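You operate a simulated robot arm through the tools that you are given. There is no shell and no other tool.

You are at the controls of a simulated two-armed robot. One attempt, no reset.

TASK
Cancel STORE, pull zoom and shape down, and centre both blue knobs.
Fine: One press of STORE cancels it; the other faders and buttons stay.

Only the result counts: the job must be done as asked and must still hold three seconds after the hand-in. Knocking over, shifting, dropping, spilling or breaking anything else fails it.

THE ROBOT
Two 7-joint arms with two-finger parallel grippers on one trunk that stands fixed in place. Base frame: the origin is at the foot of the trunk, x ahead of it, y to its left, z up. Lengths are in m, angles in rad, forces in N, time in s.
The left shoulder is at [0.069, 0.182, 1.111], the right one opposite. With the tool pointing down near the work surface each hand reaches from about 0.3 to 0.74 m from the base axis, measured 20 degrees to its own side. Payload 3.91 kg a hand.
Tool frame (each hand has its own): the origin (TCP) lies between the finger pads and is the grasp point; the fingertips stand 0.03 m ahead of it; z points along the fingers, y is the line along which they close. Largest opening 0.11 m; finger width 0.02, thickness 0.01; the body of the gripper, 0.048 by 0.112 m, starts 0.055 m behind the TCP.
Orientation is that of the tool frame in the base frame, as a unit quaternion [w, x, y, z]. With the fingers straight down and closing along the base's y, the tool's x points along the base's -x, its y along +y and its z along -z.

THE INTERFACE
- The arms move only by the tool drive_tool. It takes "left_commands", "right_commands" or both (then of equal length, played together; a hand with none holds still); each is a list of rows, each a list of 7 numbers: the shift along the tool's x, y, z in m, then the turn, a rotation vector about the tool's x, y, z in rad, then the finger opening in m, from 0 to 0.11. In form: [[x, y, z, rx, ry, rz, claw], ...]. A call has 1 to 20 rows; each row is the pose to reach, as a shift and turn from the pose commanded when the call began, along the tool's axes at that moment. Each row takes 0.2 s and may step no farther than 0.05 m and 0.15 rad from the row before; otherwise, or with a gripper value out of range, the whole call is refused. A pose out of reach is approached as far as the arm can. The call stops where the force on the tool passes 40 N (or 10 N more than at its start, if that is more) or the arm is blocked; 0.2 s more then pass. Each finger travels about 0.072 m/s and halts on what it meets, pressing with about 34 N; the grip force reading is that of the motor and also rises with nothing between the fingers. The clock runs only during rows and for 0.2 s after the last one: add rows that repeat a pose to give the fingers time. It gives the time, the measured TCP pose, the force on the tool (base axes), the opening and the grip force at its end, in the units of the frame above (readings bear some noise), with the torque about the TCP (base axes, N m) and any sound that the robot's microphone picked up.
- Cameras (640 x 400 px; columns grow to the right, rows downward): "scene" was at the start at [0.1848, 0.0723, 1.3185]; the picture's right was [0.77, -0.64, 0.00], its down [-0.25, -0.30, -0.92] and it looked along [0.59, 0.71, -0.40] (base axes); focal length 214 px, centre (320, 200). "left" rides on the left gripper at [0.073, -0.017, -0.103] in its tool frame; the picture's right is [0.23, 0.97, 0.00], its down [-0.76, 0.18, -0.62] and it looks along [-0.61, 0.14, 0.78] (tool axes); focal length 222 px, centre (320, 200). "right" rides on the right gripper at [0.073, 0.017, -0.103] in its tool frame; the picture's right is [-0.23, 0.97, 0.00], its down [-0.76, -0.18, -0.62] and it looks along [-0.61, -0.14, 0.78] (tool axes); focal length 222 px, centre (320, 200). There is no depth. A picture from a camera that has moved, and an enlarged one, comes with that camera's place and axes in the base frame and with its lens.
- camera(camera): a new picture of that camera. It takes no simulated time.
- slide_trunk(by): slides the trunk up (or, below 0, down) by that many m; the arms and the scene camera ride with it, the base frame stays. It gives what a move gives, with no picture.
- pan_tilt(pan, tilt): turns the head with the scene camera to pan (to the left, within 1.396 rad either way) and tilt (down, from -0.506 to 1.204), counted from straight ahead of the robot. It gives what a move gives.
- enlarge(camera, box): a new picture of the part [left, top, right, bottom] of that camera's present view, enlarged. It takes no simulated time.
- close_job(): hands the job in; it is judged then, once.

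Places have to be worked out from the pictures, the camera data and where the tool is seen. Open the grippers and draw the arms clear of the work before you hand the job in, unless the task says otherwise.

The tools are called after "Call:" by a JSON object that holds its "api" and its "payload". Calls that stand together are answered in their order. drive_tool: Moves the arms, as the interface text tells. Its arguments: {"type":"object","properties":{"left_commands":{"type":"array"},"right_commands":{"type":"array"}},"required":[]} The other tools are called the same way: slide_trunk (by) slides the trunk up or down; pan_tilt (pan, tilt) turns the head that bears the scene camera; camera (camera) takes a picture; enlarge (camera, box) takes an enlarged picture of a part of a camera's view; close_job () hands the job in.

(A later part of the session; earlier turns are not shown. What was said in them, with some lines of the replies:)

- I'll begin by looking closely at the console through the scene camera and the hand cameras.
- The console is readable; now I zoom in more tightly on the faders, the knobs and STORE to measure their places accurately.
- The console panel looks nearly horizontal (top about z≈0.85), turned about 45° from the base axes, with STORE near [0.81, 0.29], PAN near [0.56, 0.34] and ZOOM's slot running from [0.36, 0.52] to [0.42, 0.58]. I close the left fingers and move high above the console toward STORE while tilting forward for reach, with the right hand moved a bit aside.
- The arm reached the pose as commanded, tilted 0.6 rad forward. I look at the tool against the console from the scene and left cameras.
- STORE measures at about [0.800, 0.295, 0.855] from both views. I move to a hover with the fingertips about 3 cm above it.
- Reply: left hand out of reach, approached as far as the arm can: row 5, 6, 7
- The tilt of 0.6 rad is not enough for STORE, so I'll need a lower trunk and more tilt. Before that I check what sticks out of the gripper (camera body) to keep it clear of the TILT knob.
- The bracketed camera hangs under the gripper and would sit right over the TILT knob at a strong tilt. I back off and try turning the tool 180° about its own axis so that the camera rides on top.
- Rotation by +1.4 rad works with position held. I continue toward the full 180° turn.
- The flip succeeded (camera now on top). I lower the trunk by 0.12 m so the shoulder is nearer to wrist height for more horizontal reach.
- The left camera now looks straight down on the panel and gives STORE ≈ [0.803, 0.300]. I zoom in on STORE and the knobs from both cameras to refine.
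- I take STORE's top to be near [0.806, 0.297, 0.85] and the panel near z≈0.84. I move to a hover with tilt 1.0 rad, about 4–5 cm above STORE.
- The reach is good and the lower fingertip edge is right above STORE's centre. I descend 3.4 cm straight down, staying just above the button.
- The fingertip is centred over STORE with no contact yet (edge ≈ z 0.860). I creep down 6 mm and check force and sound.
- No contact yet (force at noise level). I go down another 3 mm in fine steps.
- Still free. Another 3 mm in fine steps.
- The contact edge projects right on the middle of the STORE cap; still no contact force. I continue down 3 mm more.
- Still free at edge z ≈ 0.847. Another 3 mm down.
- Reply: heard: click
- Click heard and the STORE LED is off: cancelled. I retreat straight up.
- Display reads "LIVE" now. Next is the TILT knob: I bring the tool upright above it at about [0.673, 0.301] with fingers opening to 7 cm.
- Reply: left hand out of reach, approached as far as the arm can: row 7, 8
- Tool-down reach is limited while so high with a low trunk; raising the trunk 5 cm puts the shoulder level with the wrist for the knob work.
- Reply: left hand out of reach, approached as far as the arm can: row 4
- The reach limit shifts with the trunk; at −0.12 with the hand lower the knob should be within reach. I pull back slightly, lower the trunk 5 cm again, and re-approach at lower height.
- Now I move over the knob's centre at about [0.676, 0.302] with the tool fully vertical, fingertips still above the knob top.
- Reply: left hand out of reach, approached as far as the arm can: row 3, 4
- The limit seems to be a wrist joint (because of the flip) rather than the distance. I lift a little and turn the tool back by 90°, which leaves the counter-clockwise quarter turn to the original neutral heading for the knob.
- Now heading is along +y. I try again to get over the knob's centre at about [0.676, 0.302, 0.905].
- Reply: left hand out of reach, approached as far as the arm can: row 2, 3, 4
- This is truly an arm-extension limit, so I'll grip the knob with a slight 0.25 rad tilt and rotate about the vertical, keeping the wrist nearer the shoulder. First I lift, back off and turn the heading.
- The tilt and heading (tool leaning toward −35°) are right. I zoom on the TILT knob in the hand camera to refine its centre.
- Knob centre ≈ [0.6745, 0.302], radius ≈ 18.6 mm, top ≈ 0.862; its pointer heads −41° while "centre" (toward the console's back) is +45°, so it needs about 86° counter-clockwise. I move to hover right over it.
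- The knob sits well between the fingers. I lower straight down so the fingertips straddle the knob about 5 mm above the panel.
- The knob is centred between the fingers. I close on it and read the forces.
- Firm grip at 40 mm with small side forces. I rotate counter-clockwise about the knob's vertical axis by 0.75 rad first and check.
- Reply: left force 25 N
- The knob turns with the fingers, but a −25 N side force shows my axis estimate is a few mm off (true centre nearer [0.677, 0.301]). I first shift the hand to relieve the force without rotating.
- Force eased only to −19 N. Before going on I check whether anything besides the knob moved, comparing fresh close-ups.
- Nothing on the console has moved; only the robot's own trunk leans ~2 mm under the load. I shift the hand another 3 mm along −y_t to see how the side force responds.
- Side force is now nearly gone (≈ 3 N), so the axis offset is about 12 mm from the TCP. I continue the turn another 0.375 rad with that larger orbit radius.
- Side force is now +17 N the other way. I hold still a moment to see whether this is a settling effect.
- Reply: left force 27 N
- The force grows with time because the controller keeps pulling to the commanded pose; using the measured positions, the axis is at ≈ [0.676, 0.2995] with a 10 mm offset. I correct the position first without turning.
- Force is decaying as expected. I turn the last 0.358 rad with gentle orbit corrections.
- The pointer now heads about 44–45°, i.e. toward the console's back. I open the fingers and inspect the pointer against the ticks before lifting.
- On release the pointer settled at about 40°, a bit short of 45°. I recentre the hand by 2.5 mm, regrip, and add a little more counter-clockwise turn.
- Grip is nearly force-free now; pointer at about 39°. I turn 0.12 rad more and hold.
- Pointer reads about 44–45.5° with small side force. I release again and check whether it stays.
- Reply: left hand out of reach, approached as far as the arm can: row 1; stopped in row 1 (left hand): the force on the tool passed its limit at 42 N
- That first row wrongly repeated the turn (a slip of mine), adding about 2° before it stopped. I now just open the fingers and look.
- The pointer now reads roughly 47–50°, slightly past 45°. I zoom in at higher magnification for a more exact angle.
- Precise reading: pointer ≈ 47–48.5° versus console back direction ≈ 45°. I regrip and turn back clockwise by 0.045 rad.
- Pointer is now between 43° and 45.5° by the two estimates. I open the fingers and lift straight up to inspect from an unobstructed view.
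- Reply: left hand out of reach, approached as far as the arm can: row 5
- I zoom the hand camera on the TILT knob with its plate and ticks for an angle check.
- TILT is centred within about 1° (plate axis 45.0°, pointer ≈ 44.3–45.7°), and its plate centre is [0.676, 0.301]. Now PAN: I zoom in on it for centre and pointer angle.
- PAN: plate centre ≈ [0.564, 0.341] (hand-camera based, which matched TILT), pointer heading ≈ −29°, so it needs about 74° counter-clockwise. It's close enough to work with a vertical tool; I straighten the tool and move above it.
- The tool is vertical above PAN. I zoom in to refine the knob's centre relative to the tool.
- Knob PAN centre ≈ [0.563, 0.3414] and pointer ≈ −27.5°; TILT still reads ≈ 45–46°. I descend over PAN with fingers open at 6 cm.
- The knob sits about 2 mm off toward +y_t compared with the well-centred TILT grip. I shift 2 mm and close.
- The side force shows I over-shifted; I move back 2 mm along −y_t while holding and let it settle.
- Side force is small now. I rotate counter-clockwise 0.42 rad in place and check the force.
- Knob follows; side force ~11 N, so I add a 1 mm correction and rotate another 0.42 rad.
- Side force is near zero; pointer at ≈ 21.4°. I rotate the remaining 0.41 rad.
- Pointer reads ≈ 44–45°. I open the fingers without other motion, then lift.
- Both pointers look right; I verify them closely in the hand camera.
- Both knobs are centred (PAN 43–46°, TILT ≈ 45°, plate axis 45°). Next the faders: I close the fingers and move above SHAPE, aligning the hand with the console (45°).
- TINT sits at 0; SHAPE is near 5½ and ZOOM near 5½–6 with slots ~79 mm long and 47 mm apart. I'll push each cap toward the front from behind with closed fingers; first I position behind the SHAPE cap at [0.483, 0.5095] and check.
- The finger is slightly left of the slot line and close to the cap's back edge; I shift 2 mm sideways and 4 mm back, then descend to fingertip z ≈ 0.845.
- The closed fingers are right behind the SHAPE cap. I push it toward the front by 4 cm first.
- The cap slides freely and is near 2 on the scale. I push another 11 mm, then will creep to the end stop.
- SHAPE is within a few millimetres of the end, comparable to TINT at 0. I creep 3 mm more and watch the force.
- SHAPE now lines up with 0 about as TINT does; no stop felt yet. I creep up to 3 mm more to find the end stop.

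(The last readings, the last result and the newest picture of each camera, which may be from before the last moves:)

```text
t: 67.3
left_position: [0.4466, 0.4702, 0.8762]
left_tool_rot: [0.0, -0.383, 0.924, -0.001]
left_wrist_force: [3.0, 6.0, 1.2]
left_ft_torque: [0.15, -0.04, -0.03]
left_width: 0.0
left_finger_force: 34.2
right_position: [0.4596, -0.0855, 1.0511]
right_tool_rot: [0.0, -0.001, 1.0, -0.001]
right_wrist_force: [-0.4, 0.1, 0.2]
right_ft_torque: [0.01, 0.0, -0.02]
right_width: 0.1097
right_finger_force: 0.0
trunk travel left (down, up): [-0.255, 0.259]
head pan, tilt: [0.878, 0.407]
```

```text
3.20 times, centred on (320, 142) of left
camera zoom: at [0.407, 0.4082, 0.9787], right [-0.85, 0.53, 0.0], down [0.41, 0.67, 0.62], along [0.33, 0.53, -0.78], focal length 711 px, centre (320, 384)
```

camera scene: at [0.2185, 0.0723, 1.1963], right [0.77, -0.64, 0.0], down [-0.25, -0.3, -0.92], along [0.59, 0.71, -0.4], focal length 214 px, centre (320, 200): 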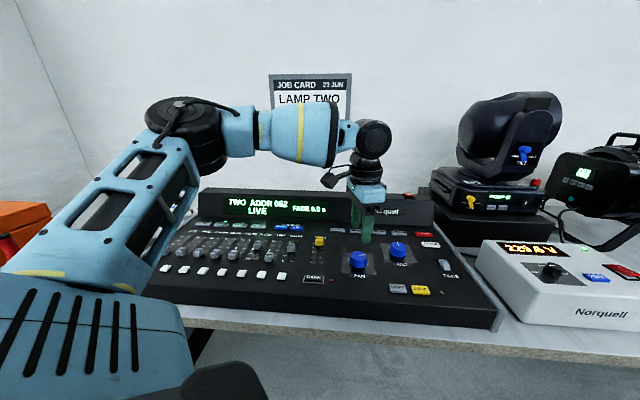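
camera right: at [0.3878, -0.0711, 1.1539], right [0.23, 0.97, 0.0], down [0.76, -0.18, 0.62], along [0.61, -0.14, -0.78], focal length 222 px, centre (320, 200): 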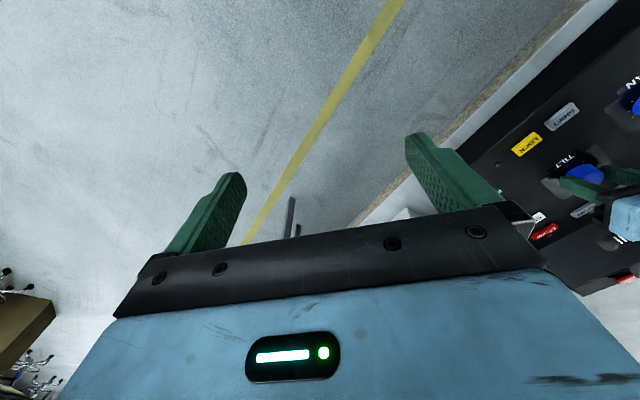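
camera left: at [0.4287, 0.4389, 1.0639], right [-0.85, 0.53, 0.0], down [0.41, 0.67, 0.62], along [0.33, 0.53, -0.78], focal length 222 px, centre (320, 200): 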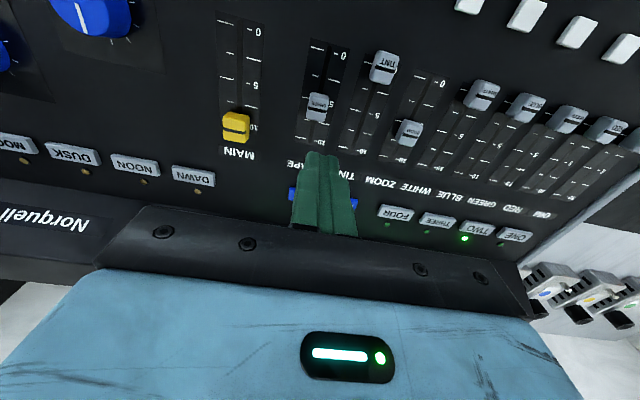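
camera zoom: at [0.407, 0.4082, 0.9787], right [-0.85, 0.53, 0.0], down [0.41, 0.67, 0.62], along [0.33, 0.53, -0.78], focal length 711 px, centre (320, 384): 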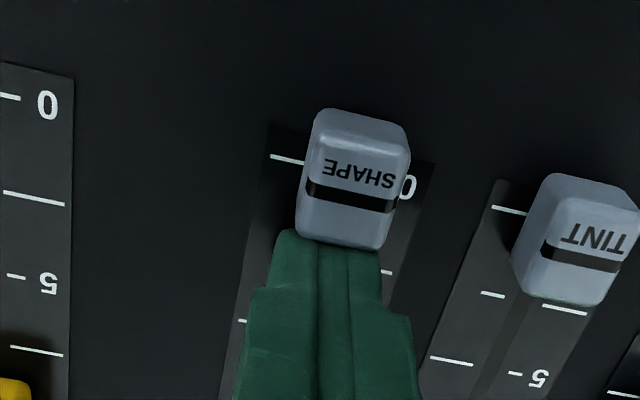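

A 6–7 N resistance shows SHAPE is at its end stop at 0. I retreat backward, lift, and move over behind the ZOOM cap.

Call:
{"api": "drive_tool", "payload": {"left_commands": [[-0.006, 0, 0, 0, 0, 0, 0.0], [-0.012, 0, 0, 0, 0, 0, 0.0], [-0.012, 0, -0.03, 0, 0, 0, 0.0], [-0.012, 0, -0.06, 0, 0, 0, 0.0], [-0.0277, 0.0316, -0.06, 0, 0, 0, 0.0], [-0.0434, 0.0633, -0.06, 0, 0, 0, 0.0], [-0.0591, 0.0949, -0.06, 0, 0, 0, 0.0], [-0.0591, 0.0949, -0.06, 0, 0, 0, 0.0]]}}

Call:
{"api": "camera", "payload": {"camera": "left"}}

Call:
{"api": "enlarge", "payload": {"camera": "left", "box": [200, 40, 440, 190]}}

Call:
{"api": "enlarge", "payload": {"camera": "scene", "box": [230, 215, 326, 285]}}

```text
t: 69.1
left_position: [0.42, 0.5773, 0.9369]
left_tool_rot: [-0.001, -0.383, 0.924, -0.001]
left_wrist_force: [-0.2, 0.3, -0.1]
left_ft_torque: [0.02, 0.01, 0.01]
left_width: 0.0
left_finger_force: 34.3
right_position: [0.4597, -0.0864, 1.0503]
right_tool_rot: [0.0, 0.0, 1.0, -0.001]
right_wrist_force: [0.1, 0.1, -0.4]
right_ft_torque: [-0.01, -0.02, 0.01]
right_width: 0.1101
right_finger_force: 0.1
trunk travel left (down, up): [-0.255, 0.259]
head pan, tilt: [0.878, 0.407]
```

```text
taken
camera left: at [0.3802, 0.5169, 1.0388], right [-0.85, 0.53, 0.0], down [0.41, 0.67, 0.62], along [0.33, 0.53, -0.78], focal length 222 px, centre (320, 200)
```

left: 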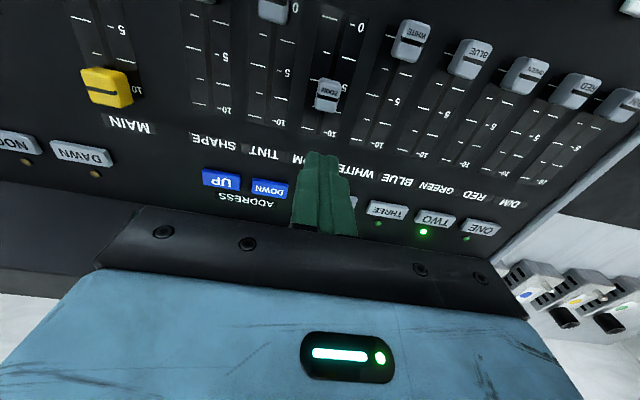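

```text
2.67 times, centred on (320, 115) of left
camera zoom: at [0.3802, 0.5169, 1.0388], right [-0.85, 0.53, 0.0], down [0.41, 0.67, 0.62], along [0.33, 0.53, -0.78], focal length 592 px, centre (320, 427)
```

zoom: 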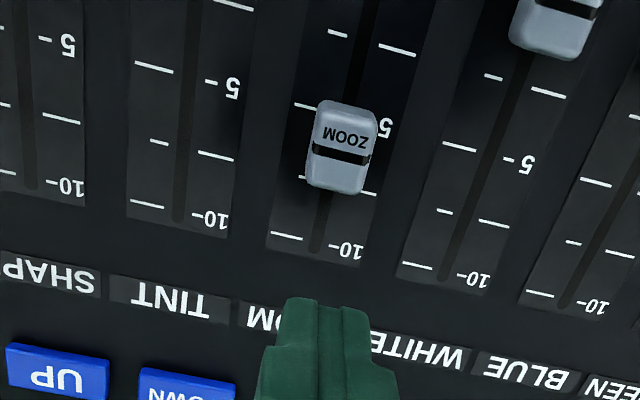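

```text
5.71 times, centred on (278, 250) of scene
camera zoom: at [0.2186, 0.072, 1.1964], right [0.77, -0.64, 0.0], down [-0.25, -0.3, -0.92], along [0.59, 0.71, -0.4], focal length 1226 px, centre (560, -86)
```

zoom: 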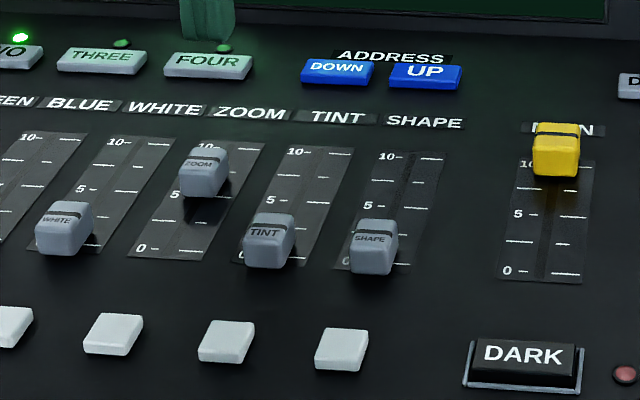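

SHAPE is down at 0 and neighbours are unchanged. The finger's landing spot is on ZOOM's slot line just behind its cap, so I descend to fingertip z ≈ 0.846.

Call:
{"api": "drive_tool", "payload": {"left_commands": [[0, 0, 0.02, 0, 0, 0, 0.0], [0, 0, 0.04, 0, 0, 0, 0.0], [0, 0, 0.055, 0, 0, 0, 0.0], [0, 0, 0.061, 0, 0, 0, 0.0], [0, 0, 0.061, 0, 0, 0, 0.0]]}}

Call:
{"api": "enlarge", "payload": {"camera": "left", "box": [220, 80, 420, 205]}}

Call:
{"api": "enlarge", "payload": {"camera": "scene", "box": [240, 220, 304, 270]}}

```text
t: 70.3
left_position: [0.4205, 0.5789, 0.8728]
left_tool_rot: [-0.001, -0.383, 0.924, -0.001]
left_wrist_force: [-0.3, -1.0, -0.6]
left_ft_torque: [0.01, -0.01, -0.01]
left_width: 0.0
left_finger_force: 34.4
right_position: [0.46, -0.0865, 1.0508]
right_tool_rot: [0.001, 0.001, 1.0, 0.0]
right_wrist_force: [-0.4, 0.5, 0.5]
right_ft_torque: [0.02, -0.01, 0.01]
right_width: 0.1101
right_finger_force: 0.0
trunk travel left (down, up): [-0.255, 0.259]
head pan, tilt: [0.878, 0.407]
```

```text
3.20 times, centred on (320, 142) of left
camera zoom: at [0.3816, 0.5157, 0.9772], right [-0.85, 0.53, 0.0], down [0.41, 0.67, 0.62], along [0.33, 0.53, -0.78], focal length 711 px, centre (320, 384)
```

zoom: 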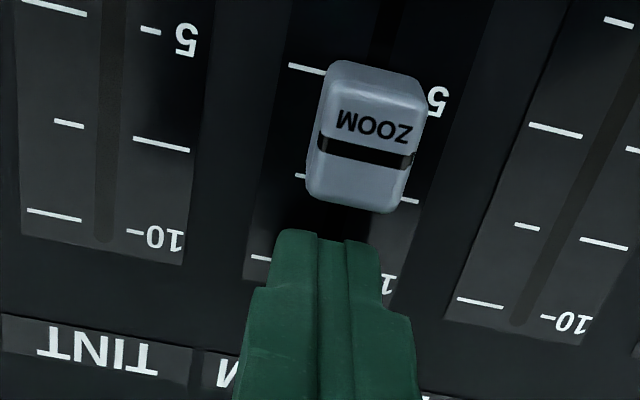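

```text
8.00 times, centred on (272, 245) of scene
camera zoom: at [0.2185, 0.0723, 1.1963], right [0.77, -0.64, 0.0], down [-0.25, -0.3, -0.92], along [0.59, 0.71, -0.4], focal length 1716 px, centre (704, -160)
```

zoom: 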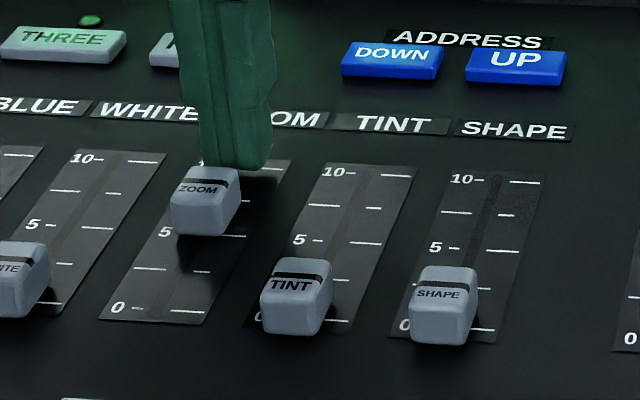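

The fingers are just behind ZOOM. I push it 5 cm toward the front with a 2 mm sideways centring.

Call:
{"api": "drive_tool", "payload": {"left_commands": [[0.003, 0.001, 0, 0, 0, 0, 0.0], [0.006, 0.002, 0, 0, 0, 0, 0.0], [0.012, 0.002, 0, 0, 0, 0, 0.0], [0.018, 0.002, 0, 0, 0, 0, 0.0], [0.024, 0.002, 0, 0, 0, 0, 0.0], [0.03, 0.002, 0, 0, 0, 0, 0.0], [0.036, 0.002, 0, 0, 0, 0, 0.0], [0.042, 0.002, 0, 0, 0, 0, 0.0], [0.047, 0.002, 0, 0, 0, 0, 0.0], [0.051, 0.002, 0, 0, 0, 0, 0.0]]}}

Call:
{"api": "enlarge", "payload": {"camera": "left", "box": [220, 80, 420, 205]}}

Call:
{"api": "enlarge", "payload": {"camera": "scene", "box": [240, 220, 304, 270]}}

```text
t: 72.5
left_position: [0.3844, 0.5426, 0.8748]
left_tool_rot: [-0.001, -0.383, 0.924, -0.002]
left_wrist_force: [0.3, -0.7, -0.7]
left_ft_torque: [-0.02, 0.05, -0.01]
left_width: 0.0003
left_finger_force: 33.7
right_position: [0.4597, -0.0872, 1.0498]
right_tool_rot: [0.0, 0.0, 1.0, 0.0]
right_wrist_force: [1.2, 0.0, 0.0]
right_ft_torque: [-0.02, 0.01, -0.04]
right_width: 0.1098
right_finger_force: 0.1
trunk travel left (down, up): [-0.255, 0.259]
head pan, tilt: [0.878, 0.407]
```

```text
3.20 times, centred on (320, 142) of left
camera zoom: at [0.344, 0.4809, 0.9777], right [-0.85, 0.53, 0.0], down [0.41, 0.67, 0.62], along [0.33, 0.53, -0.78], focal length 711 px, centre (320, 384)
```

zoom: 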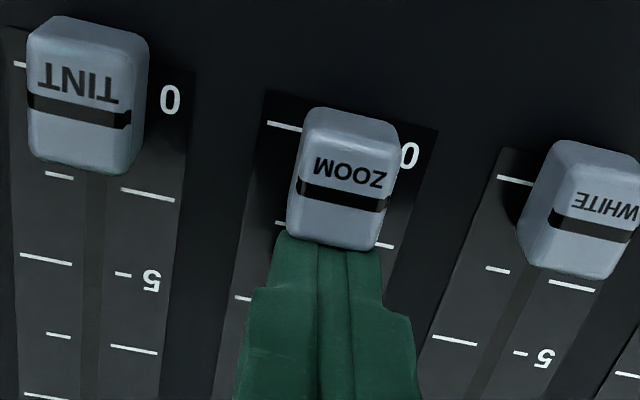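

```text
8.00 times, centred on (272, 245) of scene
camera zoom: at [0.2184, 0.0722, 1.1964], right [0.77, -0.64, 0.0], down [-0.25, -0.3, -0.92], along [0.59, 0.71, -0.4], focal length 1716 px, centre (704, -160)
```

zoom: 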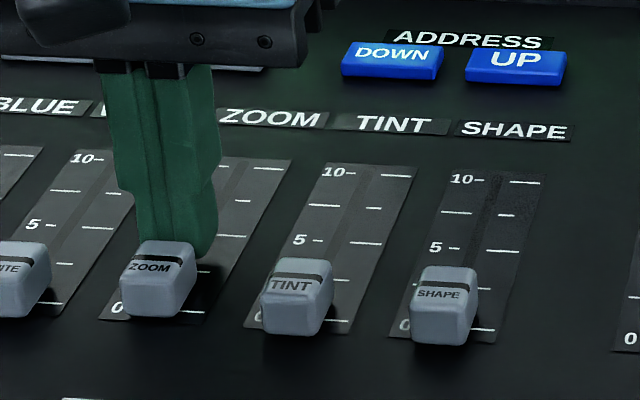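

ZOOM follows well and has about 6–7 mm left. I creep on 4 mm, then further to the stop.

Call:
{"api": "drive_tool", "payload": {"left_commands": [[0.002, 0, 0, 0, 0, 0, 0.0], [0.004, 0, 0, 0, 0, 0, 0.0], [0.005, 0, 0, 0, 0, 0, 0.0]]}}

Call:
{"api": "drive_tool", "payload": {"left_commands": [[0.001, 0, 0, 0, 0, 0, 0.0], [0.002, 0, 0, 0, 0, 0, 0.0]]}}

Call:
{"api": "enlarge", "payload": {"camera": "left", "box": [220, 80, 420, 205]}}

```text
t: 73.3
left_position: [0.3788, 0.5398, 0.8756]
left_tool_rot: [0.0, -0.383, 0.924, -0.001]
left_wrist_force: [0.8, 0.9, 0.3]
left_ft_torque: [0.03, 0.01, -0.02]
left_width: 0.0002
left_finger_force: 34.1
right_position: [0.4605, -0.0854, 1.0502]
right_tool_rot: [0.0, 0.0, 1.0, 0.0]
right_wrist_force: [0.2, 0.5, -0.2]
right_ft_torque: [0.0, -0.01, 0.02]
right_width: 0.1101
right_finger_force: 0.1
trunk travel left (down, up): [-0.255, 0.259]
head pan, tilt: [0.878, 0.407]
```

```text
t: 73.9
left_position: [0.3789, 0.5414, 0.8744]
left_tool_rot: [0.0, -0.384, 0.923, -0.001]
left_wrist_force: [3.8, 2.3, 2.0]
left_ft_torque: [0.06, -0.08, -0.01]
left_width: 0.0001
left_finger_force: 34.4
right_position: [0.4592, -0.0872, 1.051]
right_tool_rot: [0.0, 0.0, 1.0, 0.001]
right_wrist_force: [0.5, -0.5, -1.0]
right_ft_torque: [0.02, -0.03, 0.01]
right_width: 0.11
right_finger_force: 0.1
trunk travel left (down, up): [-0.255, 0.259]
head pan, tilt: [0.878, 0.407]
```

```text
3.20 times, centred on (320, 142) of left
camera zoom: at [0.3388, 0.4769, 0.9777], right [-0.85, 0.53, 0.0], down [0.41, 0.67, 0.62], along [0.33, 0.53, -0.78], focal length 711 px, centre (320, 384)
```

zoom: 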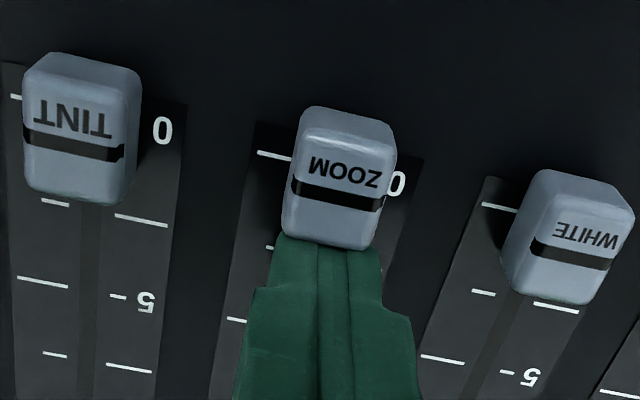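

Resistance begins (≈4.5 N) and the cap line sits at 0 just like SHAPE did at its stop. I press 1 mm more to be sure, then retreat.

Call:
{"api": "drive_tool", "payload": {"left_commands": [[0.001, 0, 0, 0, 0, 0, 0.0], [0.001, 0, 0, 0, 0, 0, 0.0]]}}

Call:
{"api": "drive_tool", "payload": {"left_commands": [[-0.006, 0, 0, 0, 0, 0, 0.0], [-0.012, 0, 0, 0, 0, 0, 0.0], [-0.012, 0, -0.03, 0, 0, 0, 0.0], [-0.012, 0, -0.07, 0, 0, 0, 0.0], [-0.012, 0, -0.11, 0, 0, 0, 0.0]]}}

Call:
{"api": "camera", "payload": {"camera": "left"}}

Call:
{"api": "enlarge", "payload": {"camera": "scene", "box": [170, 215, 330, 315]}}

```text
t: 74.5
left_position: [0.3791, 0.5381, 0.8753]
left_tool_rot: [0.001, -0.383, 0.924, -0.002]
left_wrist_force: [7.0, 4.4, 4.0]
left_ft_torque: [0.11, -0.17, 0.01]
left_width: 0.0
left_finger_force: 34.1
right_position: [0.4617, -0.0854, 1.0504]
right_tool_rot: [0.0, 0.0, 1.0, 0.0]
right_wrist_force: [-0.2, -0.4, 0.7]
right_ft_torque: [-0.02, 0.0, 0.03]
right_width: 0.11
right_finger_force: 0.0
trunk travel left (down, up): [-0.255, 0.259]
head pan, tilt: [0.878, 0.407]
```

```text
t: 75.7
left_position: [0.3845, 0.5477, 0.9852]
left_tool_rot: [-0.001, -0.383, 0.924, 0.0]
left_wrist_force: [0.1, -0.9, 0.4]
left_ft_torque: [0.01, -0.02, 0.01]
left_width: 0.0
left_finger_force: 33.9
right_position: [0.4594, -0.0877, 1.051]
right_tool_rot: [0.001, -0.001, 1.0, 0.0]
right_wrist_force: [0.2, -0.2, 1.4]
right_ft_torque: [-0.03, -0.01, -0.01]
right_width: 0.1099
right_finger_force: 0.1
trunk travel left (down, up): [-0.255, 0.259]
head pan, tilt: [0.878, 0.407]
```

```text
taken
camera left: at [0.345, 0.4853, 1.0888], right [-0.85, 0.53, 0.0], down [0.41, 0.67, 0.62], along [0.33, 0.53, -0.78], focal length 222 px, centre (320, 200)
```

left: 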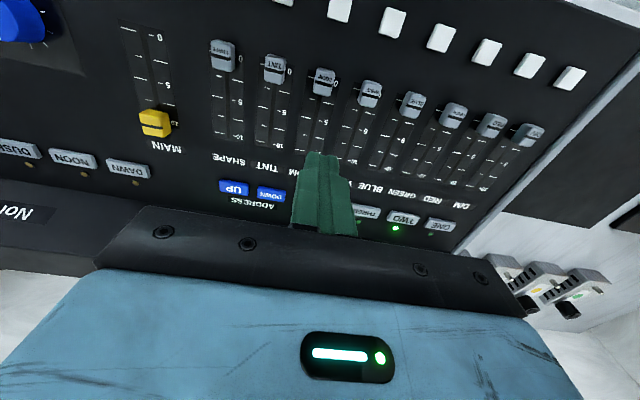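

```text
4.00 times, centred on (250, 265) of scene
camera zoom: at [0.2183, 0.0718, 1.1964], right [0.77, -0.64, 0.0], down [-0.25, -0.3, -0.92], along [0.59, 0.71, -0.4], focal length 858 px, centre (600, -60)
```

zoom: 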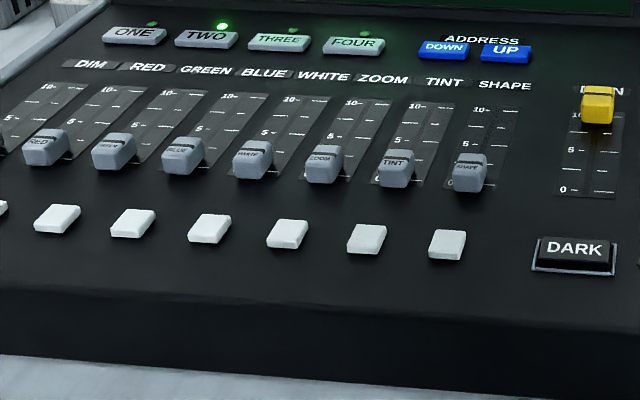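

Both faders are down and the other caps look untouched. I lift the hand clear, open the gripper, and take final check pictures.

Call:
{"api": "drive_tool", "payload": {"left_commands": [[0, 0, -0.04, 0, 0, 0, 0.03], [0, 0, -0.08, 0, 0, 0, 0.06], [0.02, 0, -0.1, 0, 0, 0, 0.09], [0.05, 0, -0.11, 0, 0, 0, 0.11], [0.08, 0, -0.12, 0, 0, 0, 0.11], [0.11, 0, -0.13, 0, 0, 0, 0.11], [0.11, 0, -0.13, 0, 0, 0, 0.11]]}}

Call:
{"api": "camera", "payload": {"camera": "scene"}}

Call:
{"api": "camera", "payload": {"camera": "left"}}

Call:
{"api": "enlarge", "payload": {"camera": "scene", "box": [320, 215, 480, 315]}}

Call:
{"api": "enlarge", "payload": {"camera": "scene", "box": [160, 190, 330, 300]}}

```text
t: 77.3
left_position: [0.3112, 0.4686, 1.112]
left_tool_rot: [-0.001, -0.384, 0.923, 0.0]
left_wrist_force: [0.4, 0.0, -0.1]
left_ft_torque: [-0.01, -0.02, 0.01]
left_width: 0.1102
left_finger_force: 0.1
right_position: [0.4604, -0.0878, 1.0501]
right_tool_rot: [0.001, 0.0, 1.0, 0.001]
right_wrist_force: [-0.3, 0.1, 0.2]
right_ft_torque: [-0.01, 0.02, -0.01]
right_width: 0.11
right_finger_force: 0.0
trunk travel left (down, up): [-0.255, 0.259]
head pan, tilt: [0.878, 0.407]
```

```text
taken
camera scene: at [0.2187, 0.0725, 1.1963], right [0.77, -0.64, 0.0], down [-0.25, -0.3, -0.92], along [0.59, 0.71, -0.4], focal length 214 px, centre (320, 200)
```

scene: 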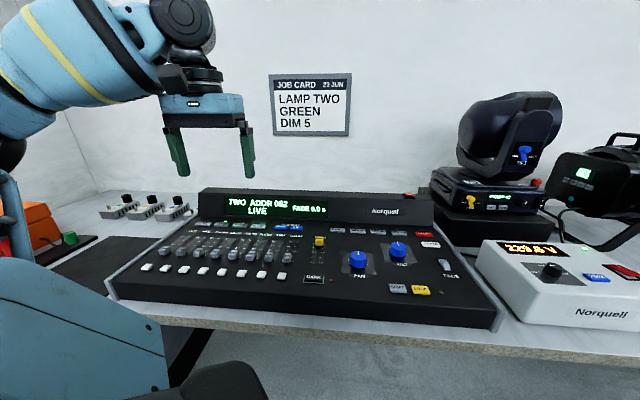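

```text
taken
camera left: at [0.2715, 0.4065, 1.2144], right [-0.85, 0.53, 0.0], down [0.41, 0.67, 0.62], along [0.33, 0.53, -0.78], focal length 222 px, centre (320, 200)
```

left: 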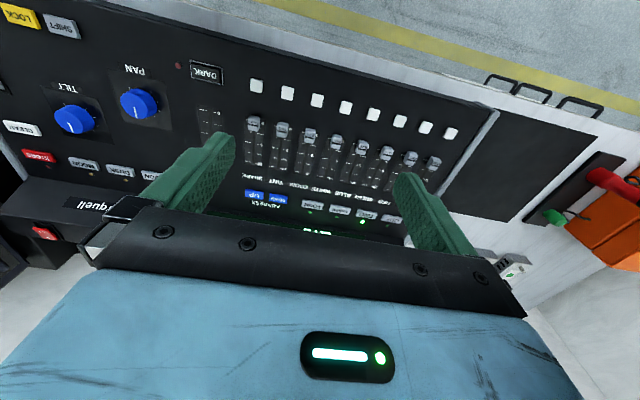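

```text
4.00 times, centred on (400, 265) of scene
camera zoom: at [0.2187, 0.0725, 1.1963], right [0.77, -0.64, 0.0], down [-0.25, -0.3, -0.92], along [0.59, 0.71, -0.4], focal length 858 px, centre (0, -60)
```

zoom: 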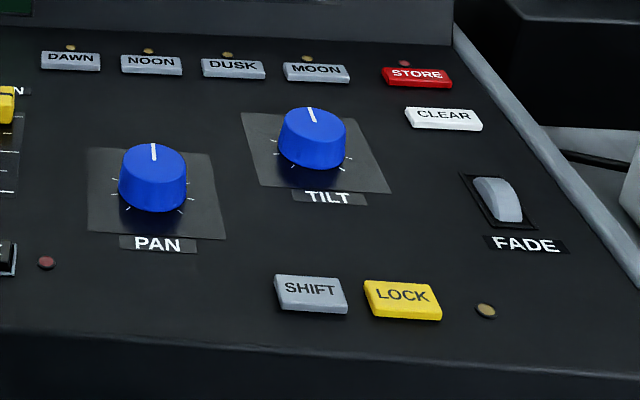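

```text
3.64 times, centred on (245, 245) of scene
camera zoom: at [0.2187, 0.0725, 1.1963], right [0.77, -0.64, 0.0], down [-0.25, -0.3, -0.92], along [0.59, 0.71, -0.4], focal length 780 px, centre (593, 36)
```

zoom: 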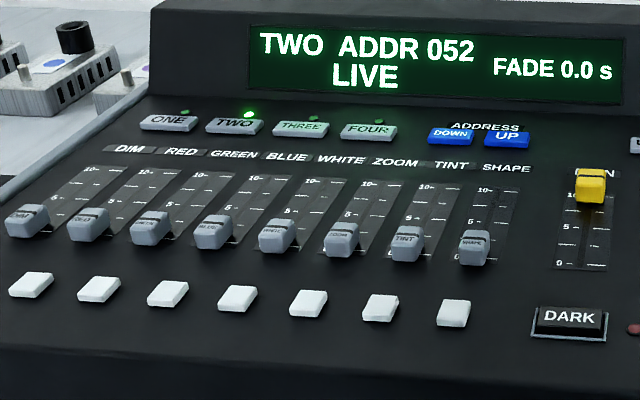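

The display shows LIVE with STORE's LED off. ZOOM and SHAPE are at 0, both blue pointers face the centre mark, and nothing else has changed. The grippers are open and clear, so I hand in the job.

Call:
{"api": "close_job", "payload": {}}

```text
The job is handed in.
```

I finished the job and handed it in; I haven't seen the judging result.

- **STORE:** I pressed it once. There was a click, its light went out and the display changed from STORE WHERE to LIVE.
- **Zoom and shape:** Both faders are pushed down to their end stops at 0. The other faders and buttons look unchanged in the last pictures.
- **Blue knobs:** PAN and TILT both point to the back of the console. Measured from the pictures, TILT is within about 2° of centre and PAN within about 2–3°. TILT slipped when I first let go, so I gripped it again and adjusted it.

While I was turning TILT, the side force on the hand rose to 20–30 N several times and briefly passed 40 N. The pictures taken during the turn showed the console still in place; only the robot's trunk gave slightly. At hand-in both grippers were open, the left arm was raised clear of the console and the right arm was off to the side.
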